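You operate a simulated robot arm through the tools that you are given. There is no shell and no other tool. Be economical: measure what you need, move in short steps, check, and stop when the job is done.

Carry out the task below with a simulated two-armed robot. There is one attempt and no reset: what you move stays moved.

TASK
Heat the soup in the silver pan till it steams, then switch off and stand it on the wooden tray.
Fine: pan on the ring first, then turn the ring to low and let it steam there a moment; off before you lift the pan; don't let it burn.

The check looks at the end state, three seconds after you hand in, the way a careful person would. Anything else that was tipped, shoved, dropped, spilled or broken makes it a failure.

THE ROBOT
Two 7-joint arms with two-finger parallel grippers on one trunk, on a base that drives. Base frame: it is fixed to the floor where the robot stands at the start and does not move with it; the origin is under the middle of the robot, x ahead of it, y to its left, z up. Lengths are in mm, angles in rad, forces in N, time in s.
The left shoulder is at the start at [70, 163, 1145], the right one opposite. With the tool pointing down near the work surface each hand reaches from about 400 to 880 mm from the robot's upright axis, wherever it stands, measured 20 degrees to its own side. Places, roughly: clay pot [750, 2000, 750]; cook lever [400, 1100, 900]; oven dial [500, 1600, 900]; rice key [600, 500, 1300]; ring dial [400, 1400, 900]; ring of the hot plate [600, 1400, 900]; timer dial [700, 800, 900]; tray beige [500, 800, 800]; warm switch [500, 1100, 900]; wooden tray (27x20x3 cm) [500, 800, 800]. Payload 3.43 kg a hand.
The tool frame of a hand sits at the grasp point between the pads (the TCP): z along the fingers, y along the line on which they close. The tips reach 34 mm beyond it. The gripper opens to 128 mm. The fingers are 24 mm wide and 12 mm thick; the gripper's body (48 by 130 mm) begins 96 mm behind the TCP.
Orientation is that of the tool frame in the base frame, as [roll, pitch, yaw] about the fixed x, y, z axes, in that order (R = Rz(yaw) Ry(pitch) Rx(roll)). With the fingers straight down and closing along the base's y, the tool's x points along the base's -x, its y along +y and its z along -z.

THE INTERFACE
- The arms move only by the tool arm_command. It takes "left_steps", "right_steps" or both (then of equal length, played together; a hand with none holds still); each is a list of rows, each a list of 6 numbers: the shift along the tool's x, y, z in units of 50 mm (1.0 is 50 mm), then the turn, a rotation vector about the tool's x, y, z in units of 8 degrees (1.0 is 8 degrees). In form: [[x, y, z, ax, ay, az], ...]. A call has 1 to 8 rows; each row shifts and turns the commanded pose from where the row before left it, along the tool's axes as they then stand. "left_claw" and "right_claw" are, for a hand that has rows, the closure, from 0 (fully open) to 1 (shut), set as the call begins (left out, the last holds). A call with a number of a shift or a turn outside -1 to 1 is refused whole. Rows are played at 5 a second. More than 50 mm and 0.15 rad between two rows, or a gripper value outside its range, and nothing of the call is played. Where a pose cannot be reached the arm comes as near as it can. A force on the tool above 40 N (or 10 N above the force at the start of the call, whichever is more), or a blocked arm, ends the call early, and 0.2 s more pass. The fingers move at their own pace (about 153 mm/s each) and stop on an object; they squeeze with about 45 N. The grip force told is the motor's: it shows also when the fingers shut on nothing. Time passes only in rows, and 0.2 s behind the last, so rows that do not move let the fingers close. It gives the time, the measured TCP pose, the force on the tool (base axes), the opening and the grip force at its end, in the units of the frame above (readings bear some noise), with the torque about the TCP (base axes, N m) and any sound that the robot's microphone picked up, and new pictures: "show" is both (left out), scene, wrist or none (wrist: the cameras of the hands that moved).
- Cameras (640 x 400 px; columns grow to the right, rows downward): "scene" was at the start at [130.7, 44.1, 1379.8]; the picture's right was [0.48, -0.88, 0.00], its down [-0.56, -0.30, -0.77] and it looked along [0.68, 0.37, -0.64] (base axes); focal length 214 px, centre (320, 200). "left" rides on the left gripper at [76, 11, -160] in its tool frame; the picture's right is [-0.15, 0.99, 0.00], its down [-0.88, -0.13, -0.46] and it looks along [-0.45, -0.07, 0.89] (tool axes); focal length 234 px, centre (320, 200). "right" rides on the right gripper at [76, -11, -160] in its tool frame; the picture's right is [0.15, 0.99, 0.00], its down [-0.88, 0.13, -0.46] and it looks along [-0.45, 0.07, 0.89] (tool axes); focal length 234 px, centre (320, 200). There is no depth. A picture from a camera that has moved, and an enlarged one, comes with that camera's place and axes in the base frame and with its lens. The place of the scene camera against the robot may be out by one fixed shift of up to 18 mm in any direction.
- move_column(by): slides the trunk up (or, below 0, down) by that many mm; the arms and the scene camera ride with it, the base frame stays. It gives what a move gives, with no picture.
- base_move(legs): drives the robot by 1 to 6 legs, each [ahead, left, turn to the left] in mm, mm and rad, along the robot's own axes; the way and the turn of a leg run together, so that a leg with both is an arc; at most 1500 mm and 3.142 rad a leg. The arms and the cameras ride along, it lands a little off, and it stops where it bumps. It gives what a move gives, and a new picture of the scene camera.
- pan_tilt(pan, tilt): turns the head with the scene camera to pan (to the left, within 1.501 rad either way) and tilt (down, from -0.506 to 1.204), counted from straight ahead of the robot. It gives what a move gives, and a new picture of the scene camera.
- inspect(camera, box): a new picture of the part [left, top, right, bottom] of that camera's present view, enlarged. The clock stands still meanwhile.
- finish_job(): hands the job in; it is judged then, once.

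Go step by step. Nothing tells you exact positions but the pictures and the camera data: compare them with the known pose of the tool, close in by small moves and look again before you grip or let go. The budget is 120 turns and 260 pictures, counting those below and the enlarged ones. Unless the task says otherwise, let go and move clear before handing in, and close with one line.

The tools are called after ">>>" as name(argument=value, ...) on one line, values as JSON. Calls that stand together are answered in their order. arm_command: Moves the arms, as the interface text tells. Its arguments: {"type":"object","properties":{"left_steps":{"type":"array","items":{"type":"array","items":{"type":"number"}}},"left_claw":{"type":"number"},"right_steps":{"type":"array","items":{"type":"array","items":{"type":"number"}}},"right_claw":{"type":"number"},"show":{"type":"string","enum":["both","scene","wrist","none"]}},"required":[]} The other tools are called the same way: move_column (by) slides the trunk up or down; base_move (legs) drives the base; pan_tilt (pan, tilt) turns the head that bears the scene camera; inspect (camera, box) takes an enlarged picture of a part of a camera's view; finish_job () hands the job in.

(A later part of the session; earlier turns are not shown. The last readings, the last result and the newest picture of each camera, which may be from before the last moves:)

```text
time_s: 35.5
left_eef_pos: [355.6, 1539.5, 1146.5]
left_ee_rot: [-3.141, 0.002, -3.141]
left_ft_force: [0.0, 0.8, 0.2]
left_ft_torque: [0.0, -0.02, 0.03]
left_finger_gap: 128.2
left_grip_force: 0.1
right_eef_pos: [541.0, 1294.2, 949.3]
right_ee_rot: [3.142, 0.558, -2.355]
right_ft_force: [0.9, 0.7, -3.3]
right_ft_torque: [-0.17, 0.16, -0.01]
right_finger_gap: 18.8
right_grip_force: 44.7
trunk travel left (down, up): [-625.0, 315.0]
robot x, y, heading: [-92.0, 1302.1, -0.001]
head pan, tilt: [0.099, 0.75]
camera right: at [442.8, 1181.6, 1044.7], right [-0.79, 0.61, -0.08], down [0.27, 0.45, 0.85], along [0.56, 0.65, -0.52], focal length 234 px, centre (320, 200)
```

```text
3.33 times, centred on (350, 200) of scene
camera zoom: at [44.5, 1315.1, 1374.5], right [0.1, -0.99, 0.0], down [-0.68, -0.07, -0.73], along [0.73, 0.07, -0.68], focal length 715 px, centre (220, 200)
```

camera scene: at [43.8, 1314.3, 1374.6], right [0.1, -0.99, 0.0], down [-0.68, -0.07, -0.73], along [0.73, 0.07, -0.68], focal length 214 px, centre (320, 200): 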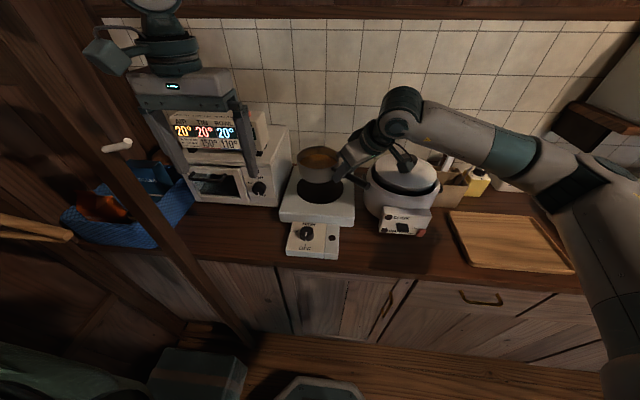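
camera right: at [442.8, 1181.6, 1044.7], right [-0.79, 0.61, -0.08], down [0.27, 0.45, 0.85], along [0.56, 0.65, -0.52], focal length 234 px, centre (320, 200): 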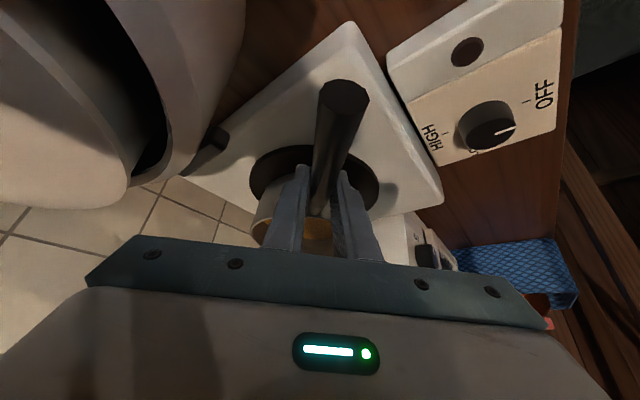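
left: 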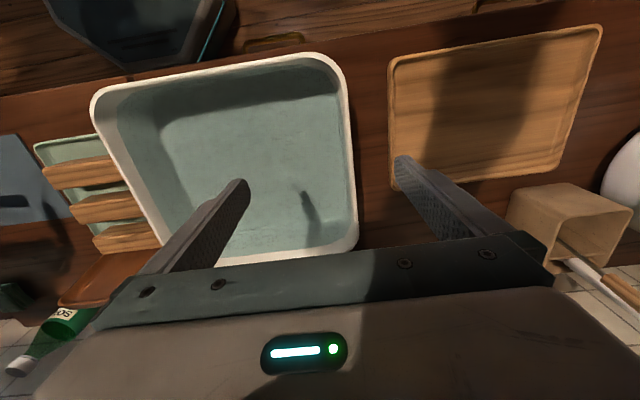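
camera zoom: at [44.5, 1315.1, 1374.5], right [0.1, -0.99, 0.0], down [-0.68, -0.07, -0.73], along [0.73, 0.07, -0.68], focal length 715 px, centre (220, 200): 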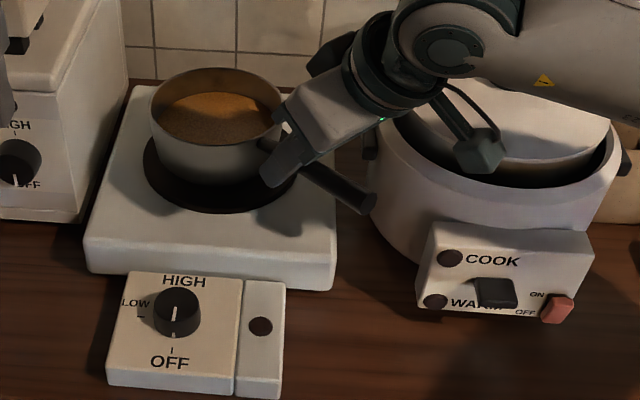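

The pan is centred over the ring, about 20 mm above it. I'll lower in 4 mm steps watching the force.

>>> arm_command(right_steps=[[0.042, 0, 0.068, 0, 0, 0], [0.042, 0, 0.068, 0, 0, 0], [0.042, 0, 0.068, 0, 0, 0], [0.042, 0, 0.068, 0, 0, 0]], show="none")

>>> inspect(camera="scene", box=[280, 150, 400, 230])

```text
time_s: 36.5
left_eef_pos: [353.5, 1538.0, 1148.4]
left_ee_rot: [3.14, 0.004, -3.138]
left_ft_force: [-0.5, -0.2, -0.3]
left_ft_torque: [0.0, -0.02, 0.01]
left_finger_gap: 127.9
left_grip_force: 0.2
right_eef_pos: [538.3, 1292.4, 938.0]
right_ee_rot: [-3.14, 0.561, -2.354]
right_ft_force: [-6.4, -8.5, 22.7]
right_ft_torque: [0.49, -0.53, 0.01]
right_finger_gap: 18.7
right_grip_force: 45.2
trunk travel left (down, up): [-625.0, 315.0]
robot x, y, heading: [-93.3, 1308.1, 0.001]
head pan, tilt: [0.099, 0.75]
```

```text
5.00 times, centred on (340, 190) of scene
camera zoom: at [40.6, 1313.6, 1375.1], right [0.1, -0.99, 0.0], down [-0.68, -0.07, -0.73], along [0.73, 0.07, -0.68], focal length 1072 px, centre (220, 250)
```

zoom: 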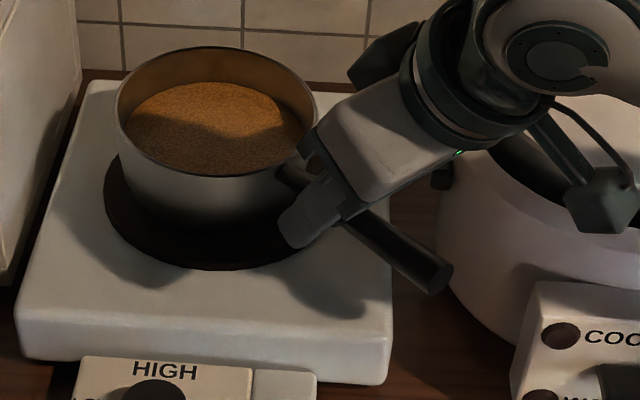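

The pan is down on the ring (contact at TCP z≈938). I'll relieve the pressing force by 5 mm and then open the fingers.

>>> arm_command(right_steps=[[-0.03, 0, -0.048, 0, 0, 0], [-0.03, 0, -0.048, 0, 0, 0]], show="none")

```text
time_s: 37.1
left_eef_pos: [355.9, 1540.0, 1146.8]
left_ee_rot: [-3.14, 0.002, -3.141]
left_ft_force: [0.5, -0.1, -0.7]
left_ft_torque: [-0.01, 0.0, -0.01]
left_finger_gap: 128.1
left_grip_force: 0.0
right_eef_pos: [538.7, 1294.1, 938.3]
right_ee_rot: [3.139, 0.555, -2.356]
right_ft_force: [-2.2, -3.3, 3.5]
right_ft_torque: [-0.01, -0.01, -0.05]
right_finger_gap: 18.4
right_grip_force: 44.8
trunk travel left (down, up): [-625.0, 315.0]
robot x, y, heading: [-94.7, 1303.9, 0.002]
head pan, tilt: [0.099, 0.75]
```

Load is relieved. I'll open only part-way (about 45 mm, so the outer finger stays off the cooker's side handle) and withdraw along the tool axis.

>>> arm_command(right_steps=[[0, 0, 0, 0, 0, 0], [0, 0, 0, 0, 0, 0], [0, 0, 0, 0, 0, 0]], right_claw=0.65, show="wrist")

```text
time_s: 38.0
left_eef_pos: [357.8, 1539.4, 1146.7]
left_ee_rot: [-3.141, 0.0, -3.141]
left_ft_force: [0.3, 0.3, -0.5]
left_ft_torque: [-0.01, 0.0, 0.01]
left_finger_gap: 128.2
left_grip_force: 0.1
right_eef_pos: [539.0, 1293.7, 939.8]
right_ee_rot: [3.14, 0.559, -2.36]
right_ft_force: [-0.3, 0.2, -0.3]
right_ft_torque: [0.02, 0.02, -0.01]
right_finger_gap: 44.7
right_grip_force: 0.1
trunk travel left (down, up): [-625.0, 315.0]
robot x, y, heading: [-95.7, 1302.1, -0.003]
head pan, tilt: [0.099, 0.75]
camera right: at [441.6, 1180.8, 1035.2], right [-0.79, 0.61, -0.08], down [0.27, 0.45, 0.85], along [0.56, 0.65, -0.52], focal length 234 px, centre (320, 200)
```

right: 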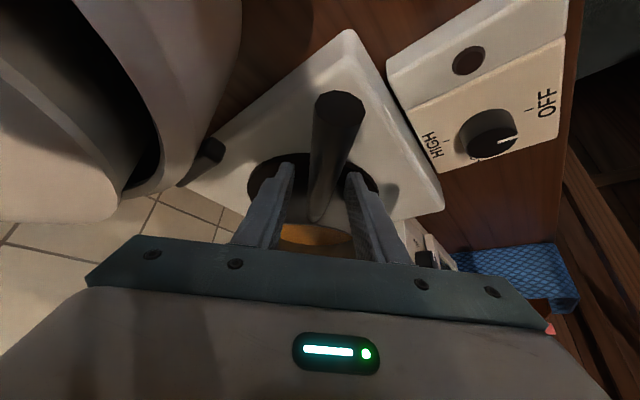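

Released cleanly. Withdrawing 150 mm along the tool axis.

>>> arm_command(right_steps=[[0, 0, -0.4, 0, 0, 0], [0, 0, -0.6, 0, 0, 0], [0, 0, -1, 0, 0, 0], [0, 0, -1, 0, 0, 0]], show="both")

>>> inspect(camera="scene", box=[270, 150, 400, 260])

```text
time_s: 39.0
left_eef_pos: [355.3, 1539.9, 1146.8]
left_ee_rot: [-3.141, 0.001, -3.141]
left_ft_force: [0.4, 0.1, -0.1]
left_ft_torque: [0.01, -0.02, 0.01]
left_finger_gap: 128.0
left_grip_force: 0.1
right_eef_pos: [482.0, 1236.0, 1068.7]
right_ee_rot: [3.141, 0.559, -2.356]
right_ft_force: [-0.9, -0.4, 0.1]
right_ft_torque: [0.03, -0.06, 0.01]
right_finger_gap: 44.7
right_grip_force: 0.0
trunk travel left (down, up): [-625.0, 315.0]
robot x, y, heading: [-96.9, 1303.9, 0.007]
head pan, tilt: [0.099, 0.75]
camera scene: at [43.0, 1314.6, 1374.6], right [0.1, -0.99, 0.0], down [-0.68, -0.07, -0.73], along [0.73, 0.07, -0.68], focal length 214 px, centre (320, 200)
camera right: at [383.5, 1121.7, 1163.3], right [-0.79, 0.61, -0.08], down [0.27, 0.45, 0.85], along [0.56, 0.65, -0.52], focal length 234 px, centre (320, 200)
```

scene: 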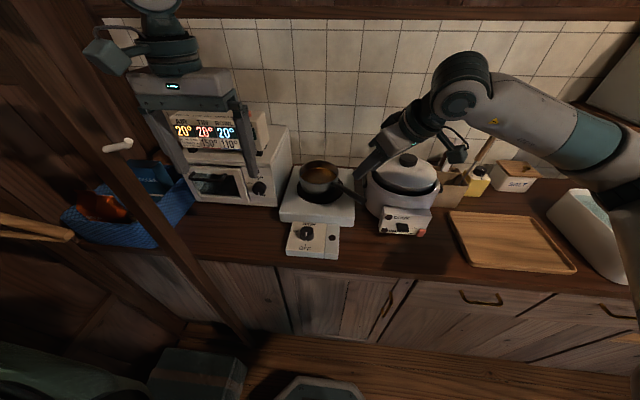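
right: 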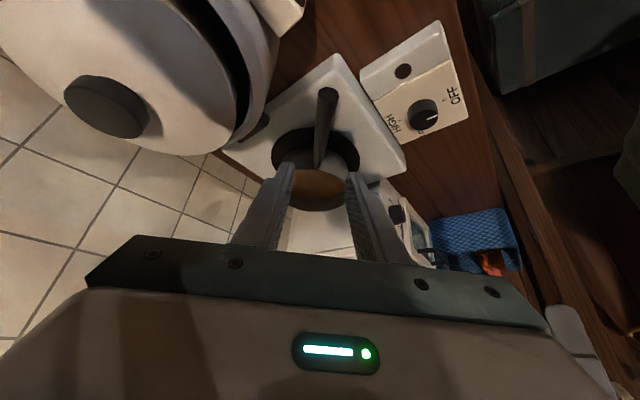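

```text
3.64 times, centred on (335, 205) of scene
camera zoom: at [43.0, 1314.6, 1374.6], right [0.1, -0.99, 0.0], down [-0.68, -0.07, -0.73], along [0.73, 0.07, -0.68], focal length 780 px, centre (266, 182)
```

zoom: 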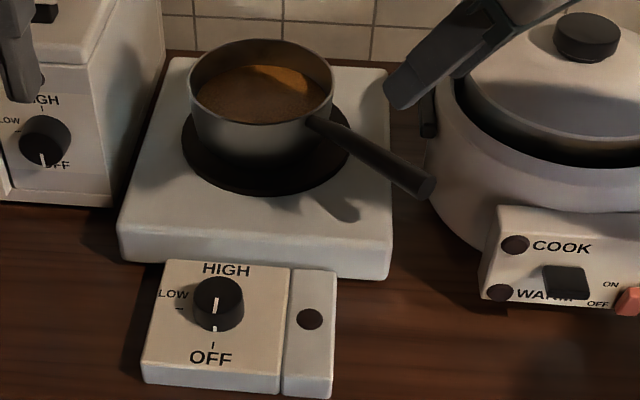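

The pan sits on the ring with its handle clear of the dial (white pointer at OFF, LOW is a quarter turn clockwise seen from above). I'll swing the right hand away to the right, then bring the left hand above the dial.

>>> arm_command(right_steps=[[0.664, -0.425, -0.535, 0, 0, 0], [0.664, -0.425, -0.535, 0, 0, 0], [0.664, -0.425, -0.535, 0, 0, 0], [0.664, -0.425, -0.535, 0, 0, 0]], show="none")

>>> arm_command(left_steps=[[-0.248, -0.64, 0.508, 0, 0, 0], [-0.248, -0.64, 0.508, 0, 0, 0], [-0.248, -0.64, 0.508, 0, 0, 0], [-0.248, -0.64, 0.508, 0, 0, 0], [-0.248, -0.64, 0.508, 0, 0, 0]], show="both")

```text
time_s: 40.0
left_eef_pos: [354.4, 1538.3, 1148.5]
left_ee_rot: [3.14, 0.001, -3.14]
left_ft_force: [-1.1, -0.2, 0.4]
left_ft_torque: [0.05, -0.03, 0.04]
left_finger_gap: 128.4
left_grip_force: 0.0
right_eef_pos: [426.0, 1056.5, 1084.4]
right_ee_rot: [-3.141, 0.561, -2.356]
right_ft_force: [-0.9, 0.2, 0.2]
right_ft_torque: [0.0, -0.01, 0.04]
right_finger_gap: 44.7
right_grip_force: 0.1
trunk travel left (down, up): [-625.0, 315.0]
robot x, y, heading: [-93.5, 1301.7, 0.007]
head pan, tilt: [0.099, 0.75]
```

```text
time_s: 41.4
left_eef_pos: [356.4, 1431.2, 1075.8]
left_ee_rot: [3.12, 0.04, -3.085]
left_ft_force: [0.4, 0.2, -0.2]
left_ft_torque: [-0.08, 0.01, -0.01]
left_finger_gap: 128.1
left_grip_force: 0.1
left hand out of reach, approached as far as the arm can: row 4, 5
right_eef_pos: [409.0, 1068.5, 1078.0]
right_ee_rot: [3.126, 0.571, -2.3]
right_ft_force: [-1.2, 0.0, -0.4]
right_ft_torque: [0.02, -0.1, -0.07]
right_finger_gap: 44.7
right_grip_force: 0.1
trunk travel left (down, up): [-625.0, 315.0]
robot x, y, heading: [-132.7, 1300.7, 0.066]
head pan, tilt: [0.099, 0.75]
stopped in row 5 (left hand): the arm was blocked; the commanded pose is now the measured one
camera scene: at [-35.2, 1289.8, 1379.3], right [0.17, -0.99, -0.02], down [-0.65, -0.1, -0.76], along [0.74, 0.14, -0.65], focal length 214 px, centre (320, 200)
camera left: at [274.4, 1433.7, 1233.6], right [0.09, 1.0, 0.03], down [0.87, -0.09, 0.49], along [0.49, -0.02, -0.87], focal length 234 px, centre (320, 200)
```

scene: 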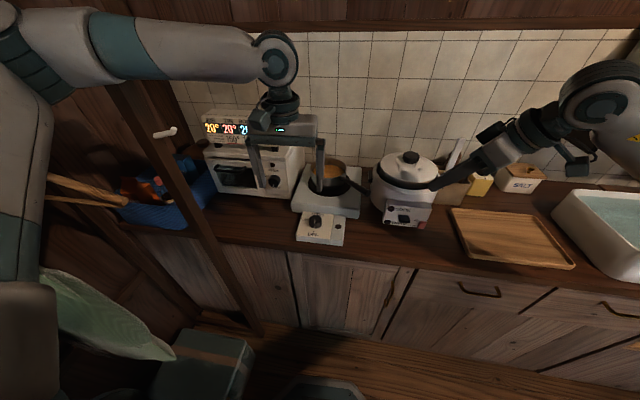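
left: 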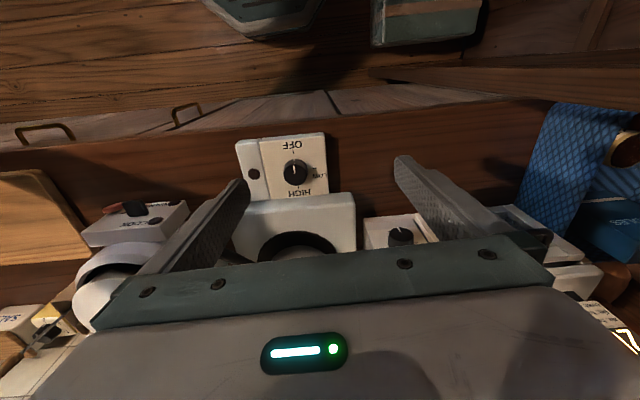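

The left arm got blocked (its elbow is probably against the wooden post) and the base was pushed slightly. I'll undo the last part of that move and look left.

>>> arm_command(left_steps=[[0, 0.5, -0.5, 0, 0, 0], [0, 0.5, -0.5, 0, 0, 0], [0, 0.5, -0.3, 0, 0, 0]], show="none")

>>> pan_tilt(pan=1.0, tilt=0.4)

```text
time_s: 42.1
left_eef_pos: [390.4, 1514.8, 1127.4]
left_ee_rot: [3.138, 0.012, -3.099]
left_ft_force: [0.3, -0.8, 0.5]
left_ft_torque: [-0.01, -0.02, 0.03]
left_finger_gap: 128.0
left_grip_force: 0.1
right_eef_pos: [433.5, 1072.5, 1074.4]
right_ee_rot: [3.127, 0.549, -2.327]
right_ft_force: [-0.7, 1.0, -0.4]
right_ft_torque: [-0.01, -0.04, 0.02]
right_finger_gap: 44.9
right_grip_force: 0.0
trunk travel left (down, up): [-625.0, 315.0]
robot x, y, heading: [-110.3, 1301.9, 0.041]
head pan, tilt: [0.099, 0.75]
```

```text
time_s: 43.4
left_eef_pos: [382.2, 1515.0, 1123.7]
left_ee_rot: [3.135, 0.004, -3.095]
left_ft_force: [1.3, -0.2, -0.2]
left_ft_torque: [-0.01, -0.02, 0.01]
left_finger_gap: 128.1
left_grip_force: 0.1
right_eef_pos: [430.9, 1071.7, 1073.0]
right_ee_rot: [3.125, 0.549, -2.32]
right_ft_force: [-0.7, 0.5, 0.6]
right_ft_torque: [-0.02, -0.01, -0.03]
right_finger_gap: 44.7
right_grip_force: 0.1
trunk travel left (down, up): [-625.0, 315.0]
robot x, y, heading: [-118.0, 1297.8, 0.048]
head pan, tilt: [1.0, 0.4]
camera scene: at [-18.6, 1376.3, 1406.3], right [0.87, -0.5, 0.0], down [-0.19, -0.33, -0.92], along [0.46, 0.8, -0.38], focal length 214 px, centre (320, 200)
```

scene: 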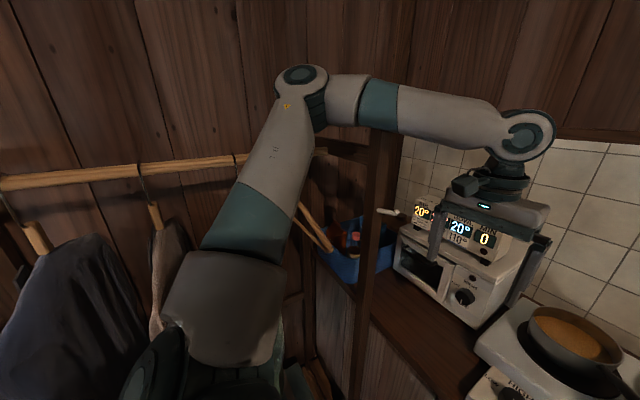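

The left forearm sits over the wooden post, which is what blocks it. I'll raise the trunk to lift clear of it, and then check.

>>> move_column(by=100)

>>> pan_tilt(pan=1.1, tilt=0.5)

>>> inspect(camera="scene", box=[200, 40, 520, 240])

```text
time_s: 44.7
left_eef_pos: [385.8, 1520.1, 1221.1]
left_ee_rot: [-3.141, 0.0, -3.096]
left_ft_force: [0.6, 0.3, 0.1]
left_ft_torque: [0.0, 0.02, 0.03]
left_finger_gap: 128.0
left_grip_force: 0.1
right_eef_pos: [433.2, 1078.1, 1173.1]
right_ee_rot: [3.125, 0.546, -2.319]
right_ft_force: [-0.3, 0.6, 0.8]
right_ft_torque: [0.0, -0.03, 0.01]
right_finger_gap: 44.7
right_grip_force: 0.0
trunk travel left (down, up): [-725.0, 215.0]
robot x, y, heading: [-119.3, 1299.5, 0.043]
head pan, tilt: [1.0, 0.4]
```

```text
time_s: 45.4
left_eef_pos: [385.1, 1520.4, 1220.2]
left_ee_rot: [3.141, 0.002, -3.096]
left_ft_force: [-0.1, 0.3, -0.4]
left_ft_torque: [0.0, 0.02, -0.02]
left_finger_gap: 127.8
left_grip_force: 0.1
right_eef_pos: [433.4, 1078.2, 1172.4]
right_ee_rot: [3.125, 0.544, -2.319]
right_ft_force: [-0.5, -0.5, -0.2]
right_ft_torque: [0.01, -0.02, 0.0]
right_finger_gap: 44.7
right_grip_force: 0.1
trunk travel left (down, up): [-725.0, 215.0]
robot x, y, heading: [-116.1, 1299.4, 0.047]
head pan, tilt: [1.1, 0.499]
camera scene: at [-24.3, 1387.3, 1496.5], right [0.91, -0.41, 0.0], down [-0.2, -0.44, -0.88], along [0.36, 0.8, -0.48], focal length 214 px, centre (320, 200)
```

scene: 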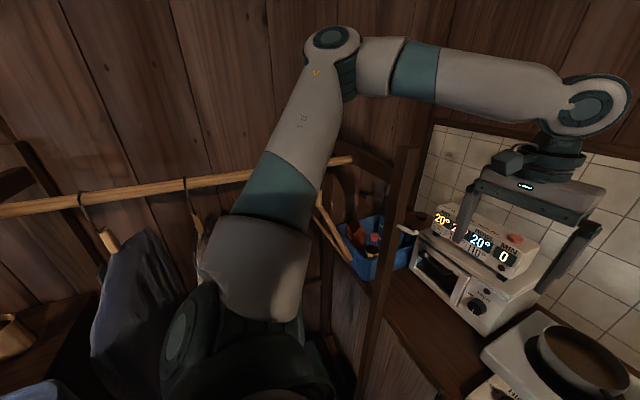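

```text
2.00 times, centred on (360, 140) of scene
camera zoom: at [-24.3, 1387.3, 1496.5], right [0.91, -0.41, 0.0], down [-0.2, -0.44, -0.88], along [0.36, 0.8, -0.48], focal length 429 px, centre (240, 320)
```

zoom: 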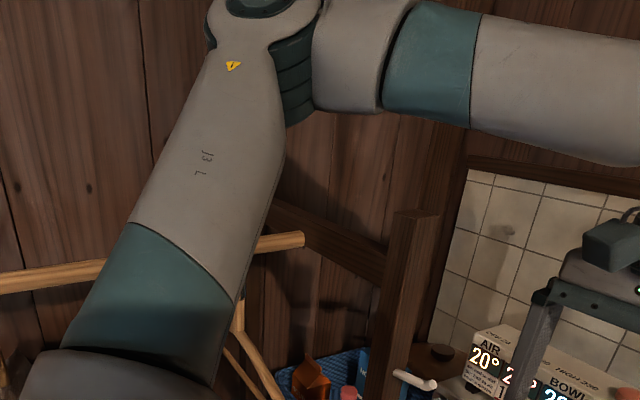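

The arm is clear now and nothing appears displaced. I'll shift the robot 130 mm to the right and square it up, which places the dial in the left hand's comfortable reach.

>>> base_move(legs=[[0, -130, -0.047]])

>>> pan_tilt(pan=0.35, tilt=0.8)

```text
time_s: 46.6
left_eef_pos: [399.2, 1371.1, 1220.3]
left_ee_rot: [-3.14, 0.002, 3.142]
left_ft_force: [0.8, 0.7, -0.4]
left_ft_torque: [0.03, -0.01, 0.03]
left_finger_gap: 128.0
left_grip_force: 0.1
right_eef_pos: [425.3, 926.6, 1172.1]
right_ee_rot: [3.127, 0.542, -2.365]
right_ft_force: [0.6, 0.9, -0.4]
right_ft_torque: [0.0, 0.0, -0.01]
right_finger_gap: 44.7
right_grip_force: 0.2
trunk travel left (down, up): [-725.0, 215.0]
robot x, y, heading: [-116.7, 1172.9, 0.001]
head pan, tilt: [1.1, 0.499]
camera scene: at [-17.6, 1256.8, 1496.4], right [0.89, -0.45, 0.0], down [-0.22, -0.43, -0.88], along [0.4, 0.78, -0.48], focal length 214 px, centre (320, 200)
```

scene: 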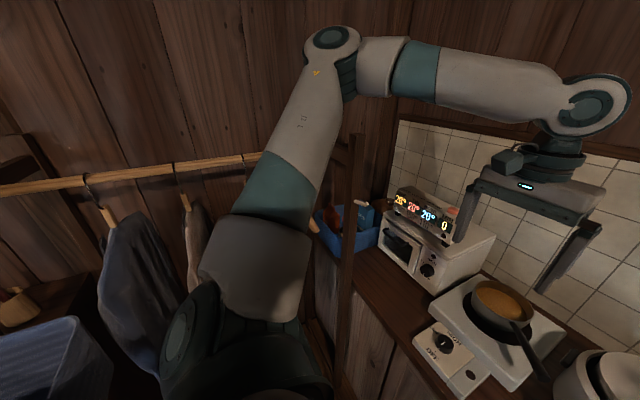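

```text
time_s: 47.7
left_eef_pos: [398.3, 1369.8, 1220.4]
left_ee_rot: [3.141, 0.002, 3.142]
left_ft_force: [-0.7, 0.1, -0.4]
left_ft_torque: [-0.02, 0.02, 0.02]
left_finger_gap: 128.1
left_grip_force: 0.0
right_eef_pos: [426.7, 926.5, 1174.0]
right_ee_rot: [3.125, 0.543, -2.364]
right_ft_force: [0.8, 0.1, -0.2]
right_ft_torque: [-0.02, 0.01, 0.02]
right_finger_gap: 44.9
right_grip_force: 0.1
trunk travel left (down, up): [-725.0, 215.0]
robot x, y, heading: [-114.8, 1174.7, 0.0]
head pan, tilt: [0.351, 0.799]
camera scene: at [16.8, 1202.3, 1470.6], right [0.35, -0.94, 0.0], down [-0.67, -0.25, -0.7], along [0.65, 0.24, -0.72], focal length 214 px, centre (320, 200)
```

scene: 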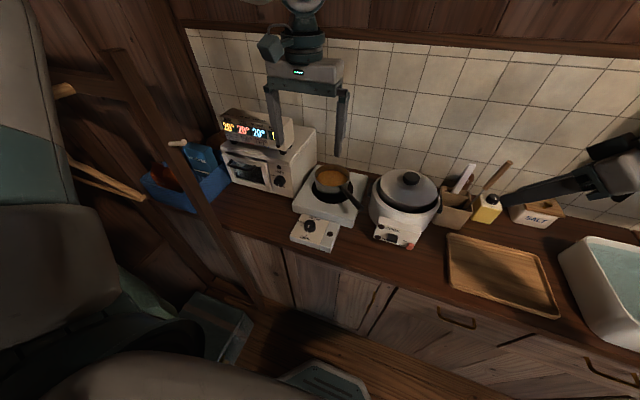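

I'll take another 80 mm to the right for elbow clearance from the post, then lower the trunk back.

>>> base_move(legs=[[0, -80, 0]])

>>> move_column(by=-100)

>>> arm_command(left_steps=[[-0.1, 0.48, 0.4, 0, 0, 0], [-0.1, 0.48, 0.4, 0, 0, 0], [-0.1, 0.48, 0.4, 0, 0, 0], [-0.1, 0.48, 0.4, 0, 0, 0]], show="both")

```text
time_s: 48.8
left_eef_pos: [397.3, 1292.0, 1220.0]
left_ee_rot: [-3.141, 0.002, -3.139]
left_ft_force: [0.3, 0.9, 0.9]
left_ft_torque: [-0.02, 0.0, 0.03]
left_finger_gap: 127.9
left_grip_force: 0.1
right_eef_pos: [426.0, 848.4, 1173.3]
right_ee_rot: [3.128, 0.543, -2.361]
right_ft_force: [-0.6, 0.4, 0.0]
right_ft_torque: [-0.01, 0.01, 0.04]
right_finger_gap: 44.8
right_grip_force: 0.0
trunk travel left (down, up): [-725.0, 215.0]
robot x, y, heading: [-113.0, 1089.7, 0.001]
head pan, tilt: [0.351, 0.799]
camera scene: at [16.9, 1123.8, 1470.5], right [0.35, -0.94, 0.0], down [-0.67, -0.25, -0.7], along [0.65, 0.24, -0.72], focal length 214 px, centre (320, 200)
```

scene: 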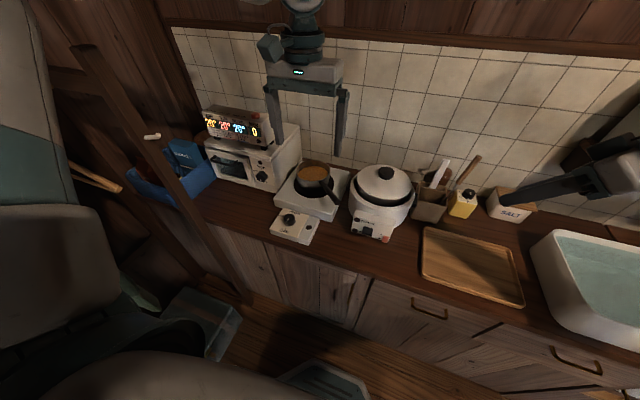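

```text
time_s: 50.1
left_eef_pos: [396.5, 1290.4, 1121.5]
left_ee_rot: [3.141, 0.002, -3.138]
left_ft_force: [0.2, -1.0, -0.9]
left_ft_torque: [0.0, -0.02, -0.01]
left_finger_gap: 128.0
left_grip_force: 0.1
right_eef_pos: [426.3, 847.1, 1073.0]
right_ee_rot: [3.127, 0.544, -2.361]
right_ft_force: [-0.5, -0.4, 0.1]
right_ft_torque: [-0.01, 0.03, 0.0]
right_finger_gap: 44.9
right_grip_force: 0.1
trunk travel left (down, up): [-625.0, 315.0]
robot x, y, heading: [-114.7, 1092.0, 0.006]
head pan, tilt: [0.351, 0.799]
```

```text
time_s: 51.1
left_eef_pos: [415.3, 1390.9, 1040.9]
left_ee_rot: [3.142, 0.004, -3.14]
left_ft_force: [0.5, 0.4, -0.4]
left_ft_torque: [-0.02, 0.02, -0.04]
left_finger_gap: 127.9
left_grip_force: 0.1
right_eef_pos: [426.9, 847.3, 1072.4]
right_ee_rot: [3.127, 0.543, -2.361]
right_ft_force: [0.4, 0.3, -0.4]
right_ft_torque: [0.0, 0.01, -0.01]
right_finger_gap: 45.1
right_grip_force: 0.1
trunk travel left (down, up): [-625.0, 315.0]
robot x, y, heading: [-115.2, 1091.9, -0.003]
head pan, tilt: [0.351, 0.799]
camera scene: at [17.1, 1123.0, 1370.5], right [0.35, -0.94, 0.0], down [-0.67, -0.25, -0.7], along [0.65, 0.24, -0.72], focal length 214 px, centre (320, 200)
camera left: at [339.9, 1400.9, 1201.0], right [0.14, 0.99, 0.0], down [0.88, -0.13, 0.46], along [0.45, -0.07, -0.89], focal length 234 px, centre (320, 200)
```

scene: 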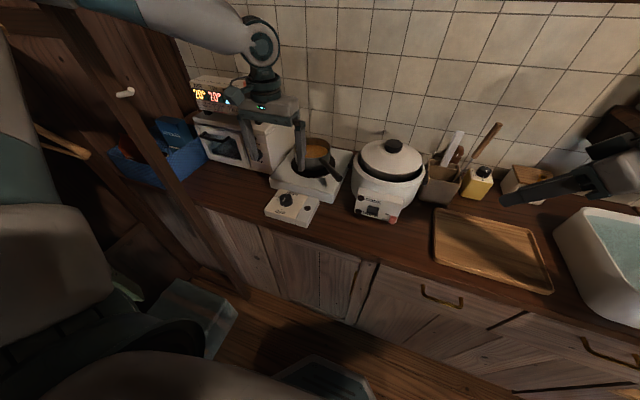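
left: 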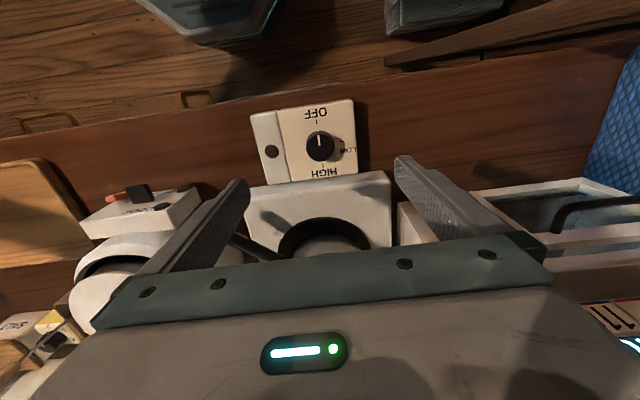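

The dial is at about (421,1388). I'll narrow the left fingers to ~60 mm, pre-turn the hand -45° so a 90° turn is comfortable, and descend above the dial.

>>> arm_command(left_steps=[[-0.12, -0.06, 0.1, 0, 0, 0], [0, 0, 0.25, 0, 0, -0.94], [0, 0, 0.25, 0, 0, -0.94], [0, 0, 0.25, 0, 0, -0.94], [0, 0, 0.25, 0, 0, -0.94], [0, 0, 0.25, 0, 0, -0.94], [0, 0, 0.25, 0, 0, -0.94]], left_claw=0.53, show="both")

>>> inspect(camera="scene", box=[240, 120, 360, 240])

```text
time_s: 52.7
left_eef_pos: [423.9, 1384.1, 959.2]
left_ee_rot: [-3.139, 0.0, -2.346]
left_ft_force: [0.0, -0.4, -0.1]
left_ft_torque: [0.02, -0.03, 0.0]
left_finger_gap: 60.1
left_grip_force: 0.2
right_eef_pos: [427.2, 846.9, 1073.1]
right_ee_rot: [3.125, 0.543, -2.362]
right_ft_force: [-0.1, 0.3, 1.5]
right_ft_torque: [-0.01, 0.0, 0.04]
right_finger_gap: 44.8
right_grip_force: 0.0
trunk travel left (down, up): [-625.0, 315.0]
robot x, y, heading: [-113.0, 1088.2, -0.0]
head pan, tilt: [0.351, 0.799]
camera scene: at [17.2, 1122.0, 1370.5], right [0.35, -0.94, 0.0], down [-0.67, -0.25, -0.7], along [0.65, 0.24, -0.72], focal length 214 px, centre (320, 200)
camera left: at [361.9, 1338.9, 1120.4], right [-0.6, 0.8, 0.0], down [0.71, 0.54, 0.46], along [0.36, 0.27, -0.89], focal length 234 px, centre (320, 200)
```

scene: 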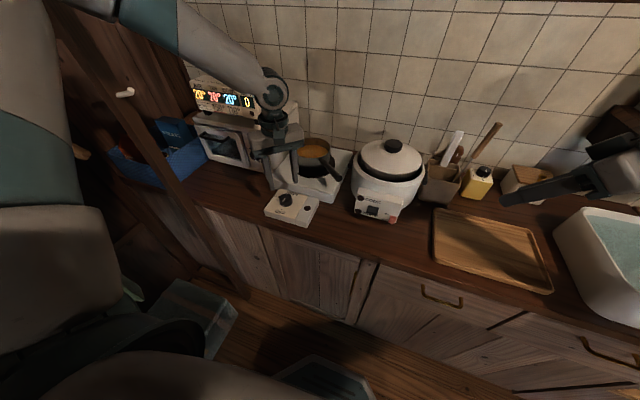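
left: 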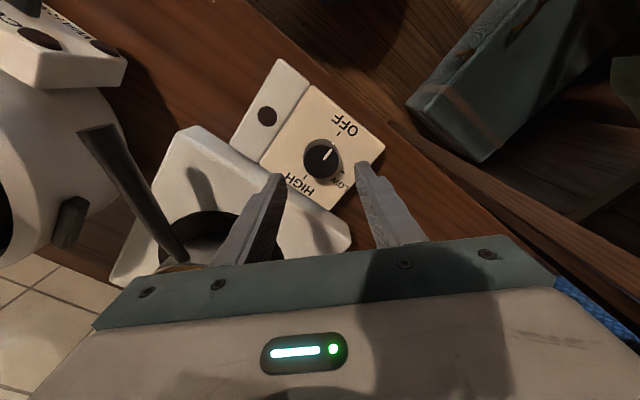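

```text
3.33 times, centred on (300, 180) of scene
camera zoom: at [17.2, 1122.0, 1370.5], right [0.35, -0.94, 0.0], down [-0.67, -0.25, -0.7], along [0.65, 0.24, -0.72], focal length 715 px, centre (387, 267)
```

zoom: 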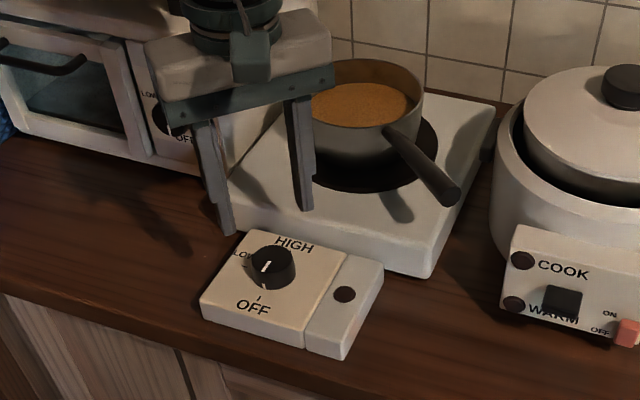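

The knob is at about (422,1388), almost under the fingers. I'll shift 4 mm and descend to just around it.

>>> arm_command(left_steps=[[-0.03, 0.085, 0.27, 0, 0, 0], [0, 0, 0.4, 0, 0, 0], [0, 0, 0.4, 0, 0, 0]], show="wrist")

>>> inspect(camera="scene", box=[240, 120, 360, 240])

```text
time_s: 53.5
left_eef_pos: [421.9, 1389.0, 906.7]
left_ee_rot: [-3.14, 0.0, -2.352]
left_ft_force: [0.1, 0.2, -0.3]
left_ft_torque: [-0.03, 0.0, 0.02]
left_finger_gap: 60.2
left_grip_force: 0.1
right_eef_pos: [426.2, 846.2, 1072.2]
right_ee_rot: [3.127, 0.541, -2.36]
right_ft_force: [-0.2, -0.2, 0.4]
right_ft_torque: [-0.04, 0.02, 0.0]
right_finger_gap: 44.7
right_grip_force: 0.1
trunk travel left (down, up): [-625.0, 315.0]
robot x, y, heading: [-115.5, 1093.1, 0.005]
head pan, tilt: [0.351, 0.799]
camera left: at [360.0, 1342.9, 1066.7], right [-0.6, 0.8, 0.0], down [0.71, 0.53, 0.46], along [0.37, 0.27, -0.89], focal length 234 px, centre (320, 200)
```

left: 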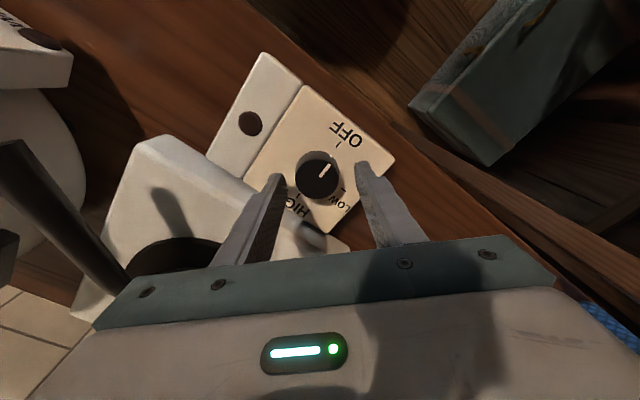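

```text
3.33 times, centred on (300, 180) of scene
camera zoom: at [17.4, 1122.0, 1370.5], right [0.35, -0.94, 0.0], down [-0.67, -0.25, -0.7], along [0.65, 0.24, -0.72], focal length 715 px, centre (387, 267)
```

zoom: 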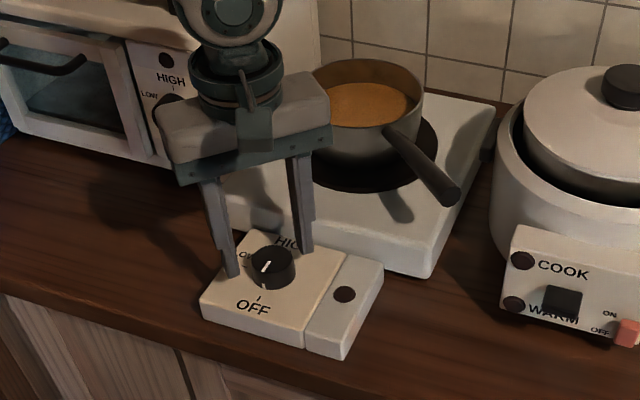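

Fingers are just above the knob. I'll go down 16 mm in small steps.

>>> arm_command(left_steps=[[0, 0, 0.16, 0, 0, 0], [0, 0, 0.08, 0, 0, 0], [0, 0, 0.08, 0, 0, 0]], show="wrist")

>>> inspect(camera="scene", box=[260, 160, 340, 240])

```text
time_s: 54.3
left_eef_pos: [421.4, 1388.4, 892.4]
left_ee_rot: [-3.14, 0.0, -2.351]
left_ft_force: [-0.8, -0.3, 0.3]
left_ft_torque: [-0.01, 0.03, -0.01]
left_finger_gap: 60.4
left_grip_force: 0.2
right_eef_pos: [426.0, 847.4, 1072.7]
right_ee_rot: [3.126, 0.543, -2.362]
right_ft_force: [0.6, -0.8, 0.2]
right_ft_torque: [0.03, 0.0, -0.04]
right_finger_gap: 44.7
right_grip_force: 0.0
trunk travel left (down, up): [-625.0, 315.0]
robot x, y, heading: [-110.7, 1091.3, 0.004]
head pan, tilt: [0.351, 0.799]
camera left: at [360.3, 1342.2, 1051.7], right [-0.6, 0.8, 0.0], down [0.71, 0.53, 0.46], along [0.37, 0.27, -0.89], focal length 234 px, centre (320, 200)
```

left: 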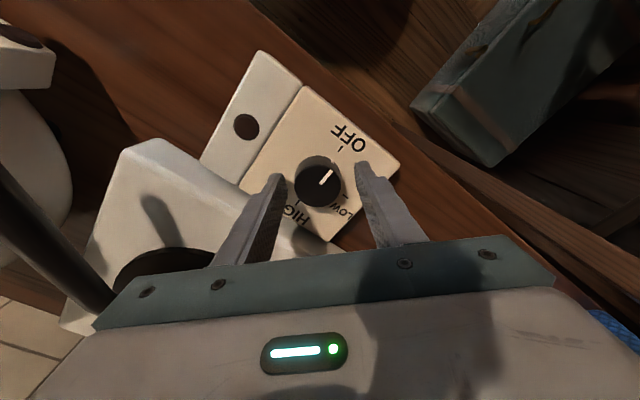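

```text
5.00 times, centred on (300, 200) of scene
camera zoom: at [17.0, 1121.8, 1370.5], right [0.35, -0.94, 0.0], down [-0.67, -0.25, -0.7], along [0.65, 0.24, -0.72], focal length 1072 px, centre (420, 200)
```

zoom: 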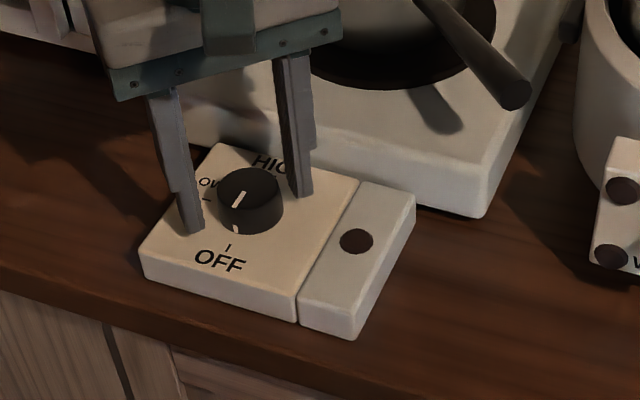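

The knob lies centred between the fingers. A bit lower, then close.

>>> arm_command(left_steps=[[0, 0, 0.06, 0, 0, 0], [0, 0, 0.06, 0, 0, 0]], show="none")

>>> inspect(camera="scene", box=[260, 160, 340, 240])

```text
time_s: 54.9
left_eef_pos: [421.6, 1388.4, 883.3]
left_ee_rot: [-3.14, -0.001, -2.35]
left_ft_force: [0.1, 0.6, -0.1]
left_ft_torque: [0.02, -0.02, -0.05]
left_finger_gap: 60.1
left_grip_force: 0.0
right_eef_pos: [426.4, 847.2, 1072.5]
right_ee_rot: [3.127, 0.543, -2.362]
right_ft_force: [0.3, 0.0, 0.3]
right_ft_torque: [0.03, 0.0, -0.02]
right_finger_gap: 44.9
right_grip_force: 0.1
trunk travel left (down, up): [-625.0, 315.0]
robot x, y, heading: [-113.4, 1088.7, 0.006]
head pan, tilt: [0.351, 0.799]
```

```text
5.00 times, centred on (300, 200) of scene
camera zoom: at [17.1, 1121.8, 1370.5], right [0.35, -0.94, 0.0], down [-0.67, -0.25, -0.7], along [0.65, 0.24, -0.72], focal length 1072 px, centre (420, 200)
```

zoom: 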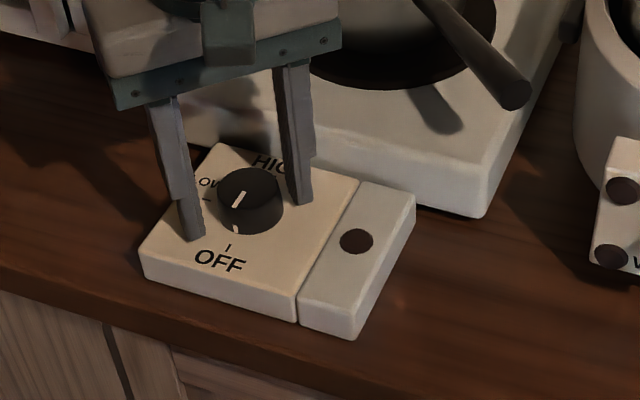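

Closing the left fingers on the knob.

>>> arm_command(left_steps=[[0, 0, 0, 0, 0, 0], [0, 0, 0, 0, 0, 0], [0, 0, 0, 0, 0, 0]], left_claw=1, show="wrist")

>>> inspect(camera="scene", box=[260, 160, 340, 240])

```text
time_s: 55.7
left_eef_pos: [421.5, 1387.8, 886.1]
left_ee_rot: [-3.138, 0.002, -2.353]
left_ft_force: [11.2, -9.9, 1.4]
left_ft_torque: [-0.74, -0.55, -0.04]
left_finger_gap: 41.7
left_grip_force: 45.0
right_eef_pos: [428.4, 846.5, 1071.6]
right_ee_rot: [3.125, 0.545, -2.363]
right_ft_force: [0.1, 0.1, -0.3]
right_ft_torque: [0.0, -0.03, 0.0]
right_finger_gap: 45.0
right_grip_force: 0.0
trunk travel left (down, up): [-625.0, 315.0]
robot x, y, heading: [-118.7, 1093.0, 0.0]
head pan, tilt: [0.351, 0.799]
camera left: at [361.7, 1340.8, 1045.9], right [-0.6, 0.8, 0.0], down [0.71, 0.53, 0.46], along [0.37, 0.27, -0.89], focal length 234 px, centre (320, 200)
```

left: 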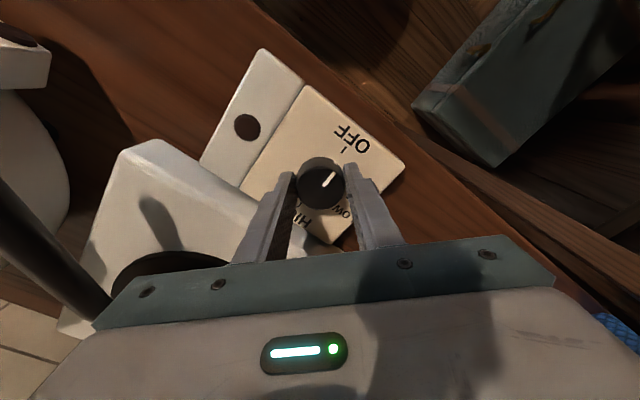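

```text
5.00 times, centred on (300, 200) of scene
camera zoom: at [18.4, 1120.2, 1370.5], right [0.35, -0.94, 0.0], down [-0.67, -0.25, -0.7], along [0.65, 0.24, -0.72], focal length 1072 px, centre (420, 200)
```

zoom: 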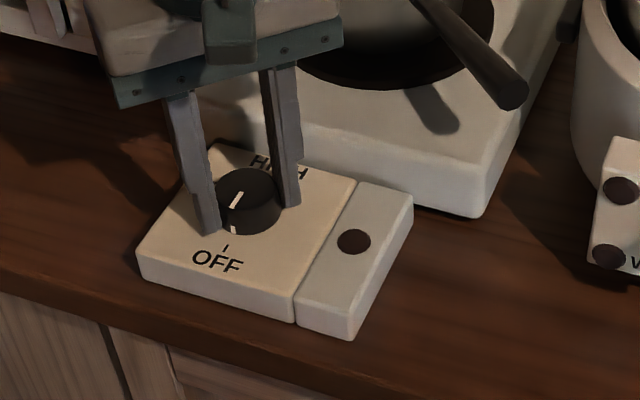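

Gripped (41.7 mm). There is some side force, so I'll ease the hand 2.5 mm toward it and turn the first part clockwise.

>>> arm_command(left_steps=[[0, -0.05, 0, 0, 0, 0], [0, 0, 0, 0, 0, 1], [0, 0, 0, 0, 0, 1], [0, 0, 0, 0, 0, 1], [0, 0, 0, 0, 0, 1]], show="wrist")

```text
time_s: 56.9
left_eef_pos: [421.7, 1388.0, 885.4]
left_ee_rot: [3.139, 0.0, -2.91]
left_ft_force: [5.6, 9.3, 19.8]
left_ft_torque: [0.39, -0.4, 0.06]
left_finger_gap: 41.4
left_grip_force: 44.6
right_eef_pos: [425.2, 848.7, 1074.0]
right_ee_rot: [3.127, 0.544, -2.359]
right_ft_force: [0.6, -0.8, -0.3]
right_ft_torque: [0.0, 0.0, 0.02]
right_finger_gap: 44.8
right_grip_force: 0.0
trunk travel left (down, up): [-625.0, 315.0]
robot x, y, heading: [-113.4, 1090.3, 0.004]
head pan, tilt: [0.351, 0.799]
camera left: at [346.3, 1380.7, 1045.9], right [-0.09, 1.0, 0.0], down [0.89, 0.07, 0.46], along [0.46, 0.04, -0.89], focal length 234 px, centre (320, 200)
```

left: 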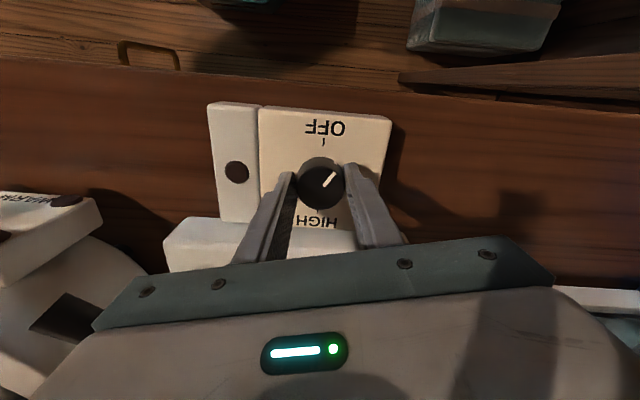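

The pointer follows the hand (32° so far). Continuing the remaining 58° with a small upward relief.

>>> arm_command(left_steps=[[0, 0, -0.04, 0, 0, 1], [0, 0, 0, 0, 0, 1], [0, 0, 0, 0, 0, 1], [0, 0, 0, 0, 0, 1], [0, 0, 0, 0, 0, 1], [0, 0, 0, 0, 0, 1], [0, 0, 0, 0, 0, 1], [0, 0, 0, 0, 0, 0.25]], show="wrist")

>>> inspect(camera="scene", box=[260, 130, 360, 240])

```text
time_s: 58.7
left_eef_pos: [423.4, 1389.7, 884.5]
left_ee_rot: [-3.139, 0.0, 2.361]
left_ft_force: [3.3, 32.1, -1.7]
left_ft_torque: [1.14, -0.34, 0.08]
left_finger_gap: 41.2
left_grip_force: 45.3
right_eef_pos: [427.1, 850.2, 1073.5]
right_ee_rot: [3.131, 0.542, -2.359]
right_ft_force: [-0.6, 0.2, -0.7]
right_ft_torque: [-0.03, -0.01, 0.04]
right_finger_gap: 44.9
right_grip_force: 0.1
trunk travel left (down, up): [-625.0, 315.0]
robot x, y, heading: [-116.8, 1088.8, 0.002]
head pan, tilt: [0.351, 0.799]
camera left: at [378.0, 1451.4, 1046.1], right [0.8, 0.6, 0.0], down [0.53, -0.71, 0.46], along [0.27, -0.37, -0.89], focal length 234 px, centre (320, 200)
```

left: 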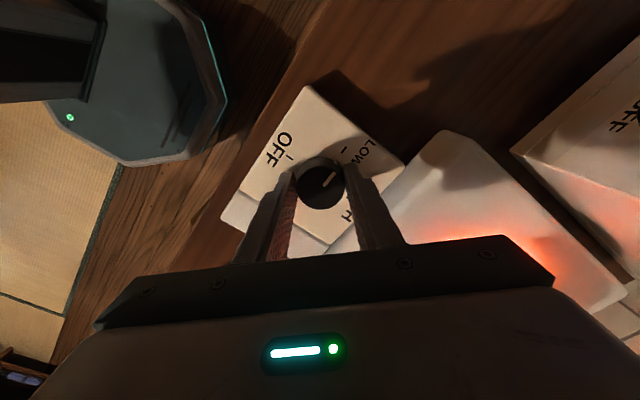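

```text
3.64 times, centred on (310, 185) of scene
camera zoom: at [17.5, 1126.3, 1370.3], right [0.35, -0.94, 0.0], down [-0.67, -0.25, -0.7], along [0.65, 0.24, -0.72], focal length 780 px, centre (356, 254)
```

zoom: 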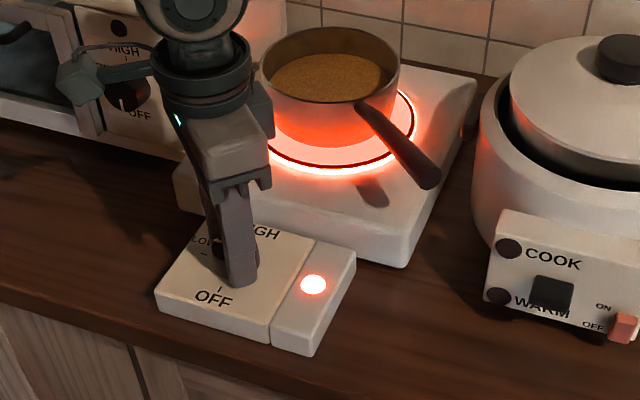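

The ring glows and the indicator is lit, with the pointer at LOW. I'll keep hold of the knob (easing the side force) and watch for steam.

>>> arm_command(left_steps=[[0.03, 0.03, 0, 0, 0, 0], [0, 0, 0, 0, 0, 0], [0, 0, 0, 0, 0, 0], [0, 0, 0, 0, 0, 0], [0, 0, 0, 0, 0, 0], [0, 0, 0, 0, 0, 0], [0, 0, 0, 0, 0, 0], [0, 0, 0, 0, 0, 0]], show="none")

>>> inspect(camera="scene", box=[260, 80, 400, 220])

```text
time_s: 60.5
left_eef_pos: [423.4, 1391.5, 885.7]
left_ee_rot: [-3.14, -0.001, 2.361]
left_ft_force: [1.9, 24.8, -4.6]
left_ft_torque: [1.08, 0.1, 0.06]
left_finger_gap: 41.7
left_grip_force: 44.9
right_eef_pos: [426.8, 848.8, 1073.9]
right_ee_rot: [3.127, 0.542, -2.36]
right_ft_force: [-0.1, 0.3, -0.3]
right_ft_torque: [0.03, -0.01, -0.01]
right_finger_gap: 44.9
right_grip_force: 0.1
trunk travel left (down, up): [-625.0, 315.0]
robot x, y, heading: [-117.1, 1088.4, -0.0]
head pan, tilt: [0.351, 0.799]
```

```text
2.86 times, centred on (330, 150) of scene
camera zoom: at [17.7, 1125.3, 1370.3], right [0.35, -0.94, 0.0], down [-0.67, -0.25, -0.7], along [0.65, 0.24, -0.72], focal length 613 px, centre (291, 343)
```

zoom: 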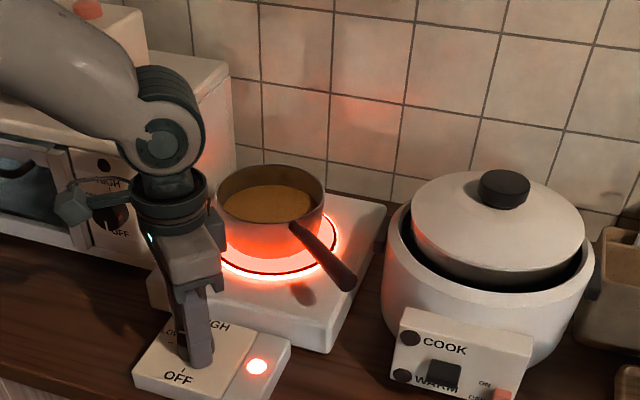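

No steam yet; waiting on, easing the side force a little more.

>>> arm_command(left_steps=[[0.06, 0.06, 0, 0, 0, 0], [0, 0, 0, 0, 0, 0], [0, 0, 0, 0, 0, 0], [0, 0, 0, 0, 0, 0], [0, 0, 0, 0, 0, 0], [0, 0, 0, 0, 0, 0], [0, 0, 0, 0, 0, 0], [0, 0, 0, 0, 0, 0]], show="scene")

>>> arm_command(left_steps=[[0, 0, 0, 0, 0, 0], [0, 0, 0, 0, 0, 0], [0, 0, 0, 0, 0, 0], [0, 0, 0, 0, 0, 0], [0, 0, 0, 0, 0, 0], [0, 0, 0, 0, 0, 0], [0, 0, 0, 0, 0, 0], [0, 0, 0, 0, 0, 0]], show="none")

>>> inspect(camera="scene", box=[260, 80, 400, 220])

```text
time_s: 62.3
left_eef_pos: [423.3, 1389.7, 886.8]
left_ee_rot: [-3.14, -0.001, 2.362]
left_ft_force: [-5.4, -18.9, -27.9]
left_ft_torque: [-0.5, 0.14, -0.01]
left_finger_gap: 41.3
left_grip_force: 45.5
right_eef_pos: [427.5, 846.0, 1071.9]
right_ee_rot: [3.124, 0.542, -2.363]
right_ft_force: [-0.1, 0.8, 0.2]
right_ft_torque: [0.02, -0.01, 0.0]
right_finger_gap: 44.7
right_grip_force: 0.1
trunk travel left (down, up): [-625.0, 315.0]
robot x, y, heading: [-117.0, 1090.3, 0.005]
head pan, tilt: [0.351, 0.799]
camera scene: at [18.7, 1120.6, 1370.3], right [0.35, -0.94, 0.0], down [-0.67, -0.25, -0.7], along [0.65, 0.24, -0.72], focal length 214 px, centre (320, 200)
```

scene: 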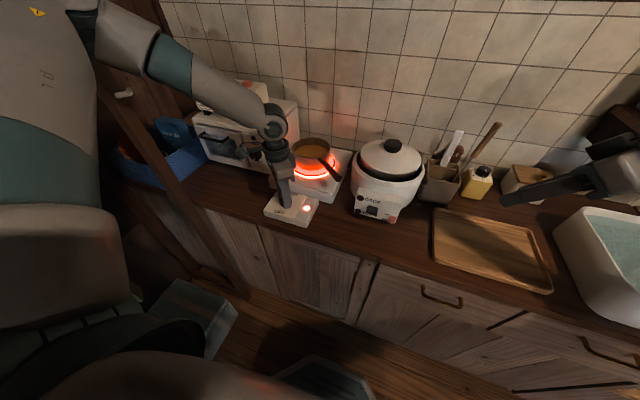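

```text
time_s: 64.1
left_eef_pos: [423.6, 1390.6, 886.2]
left_ee_rot: [-3.141, -0.001, 2.361]
left_ft_force: [-11.3, -24.8, -27.3]
left_ft_torque: [-0.66, 0.27, -0.06]
left_finger_gap: 41.1
left_grip_force: 44.5
right_eef_pos: [427.4, 845.5, 1071.5]
right_ee_rot: [3.125, 0.545, -2.365]
right_ft_force: [0.0, 0.0, -0.2]
right_ft_torque: [-0.04, -0.03, -0.04]
right_finger_gap: 44.9
right_grip_force: 0.1
trunk travel left (down, up): [-625.0, 315.0]
robot x, y, heading: [-116.9, 1092.8, 0.006]
head pan, tilt: [0.351, 0.799]
```

```text
2.86 times, centred on (330, 150) of scene
camera zoom: at [18.1, 1119.9, 1370.4], right [0.35, -0.94, 0.0], down [-0.67, -0.25, -0.7], along [0.65, 0.24, -0.72], focal length 613 px, centre (291, 343)
```

zoom: 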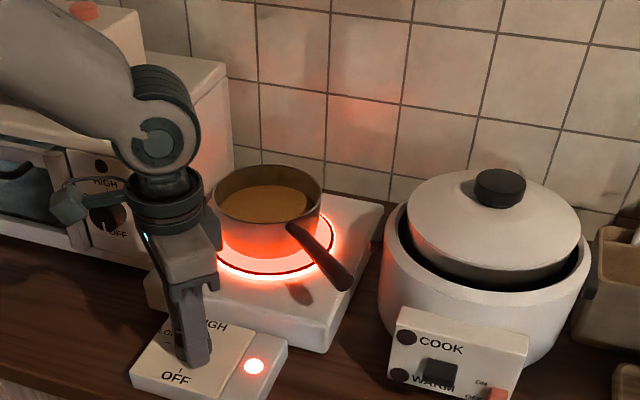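

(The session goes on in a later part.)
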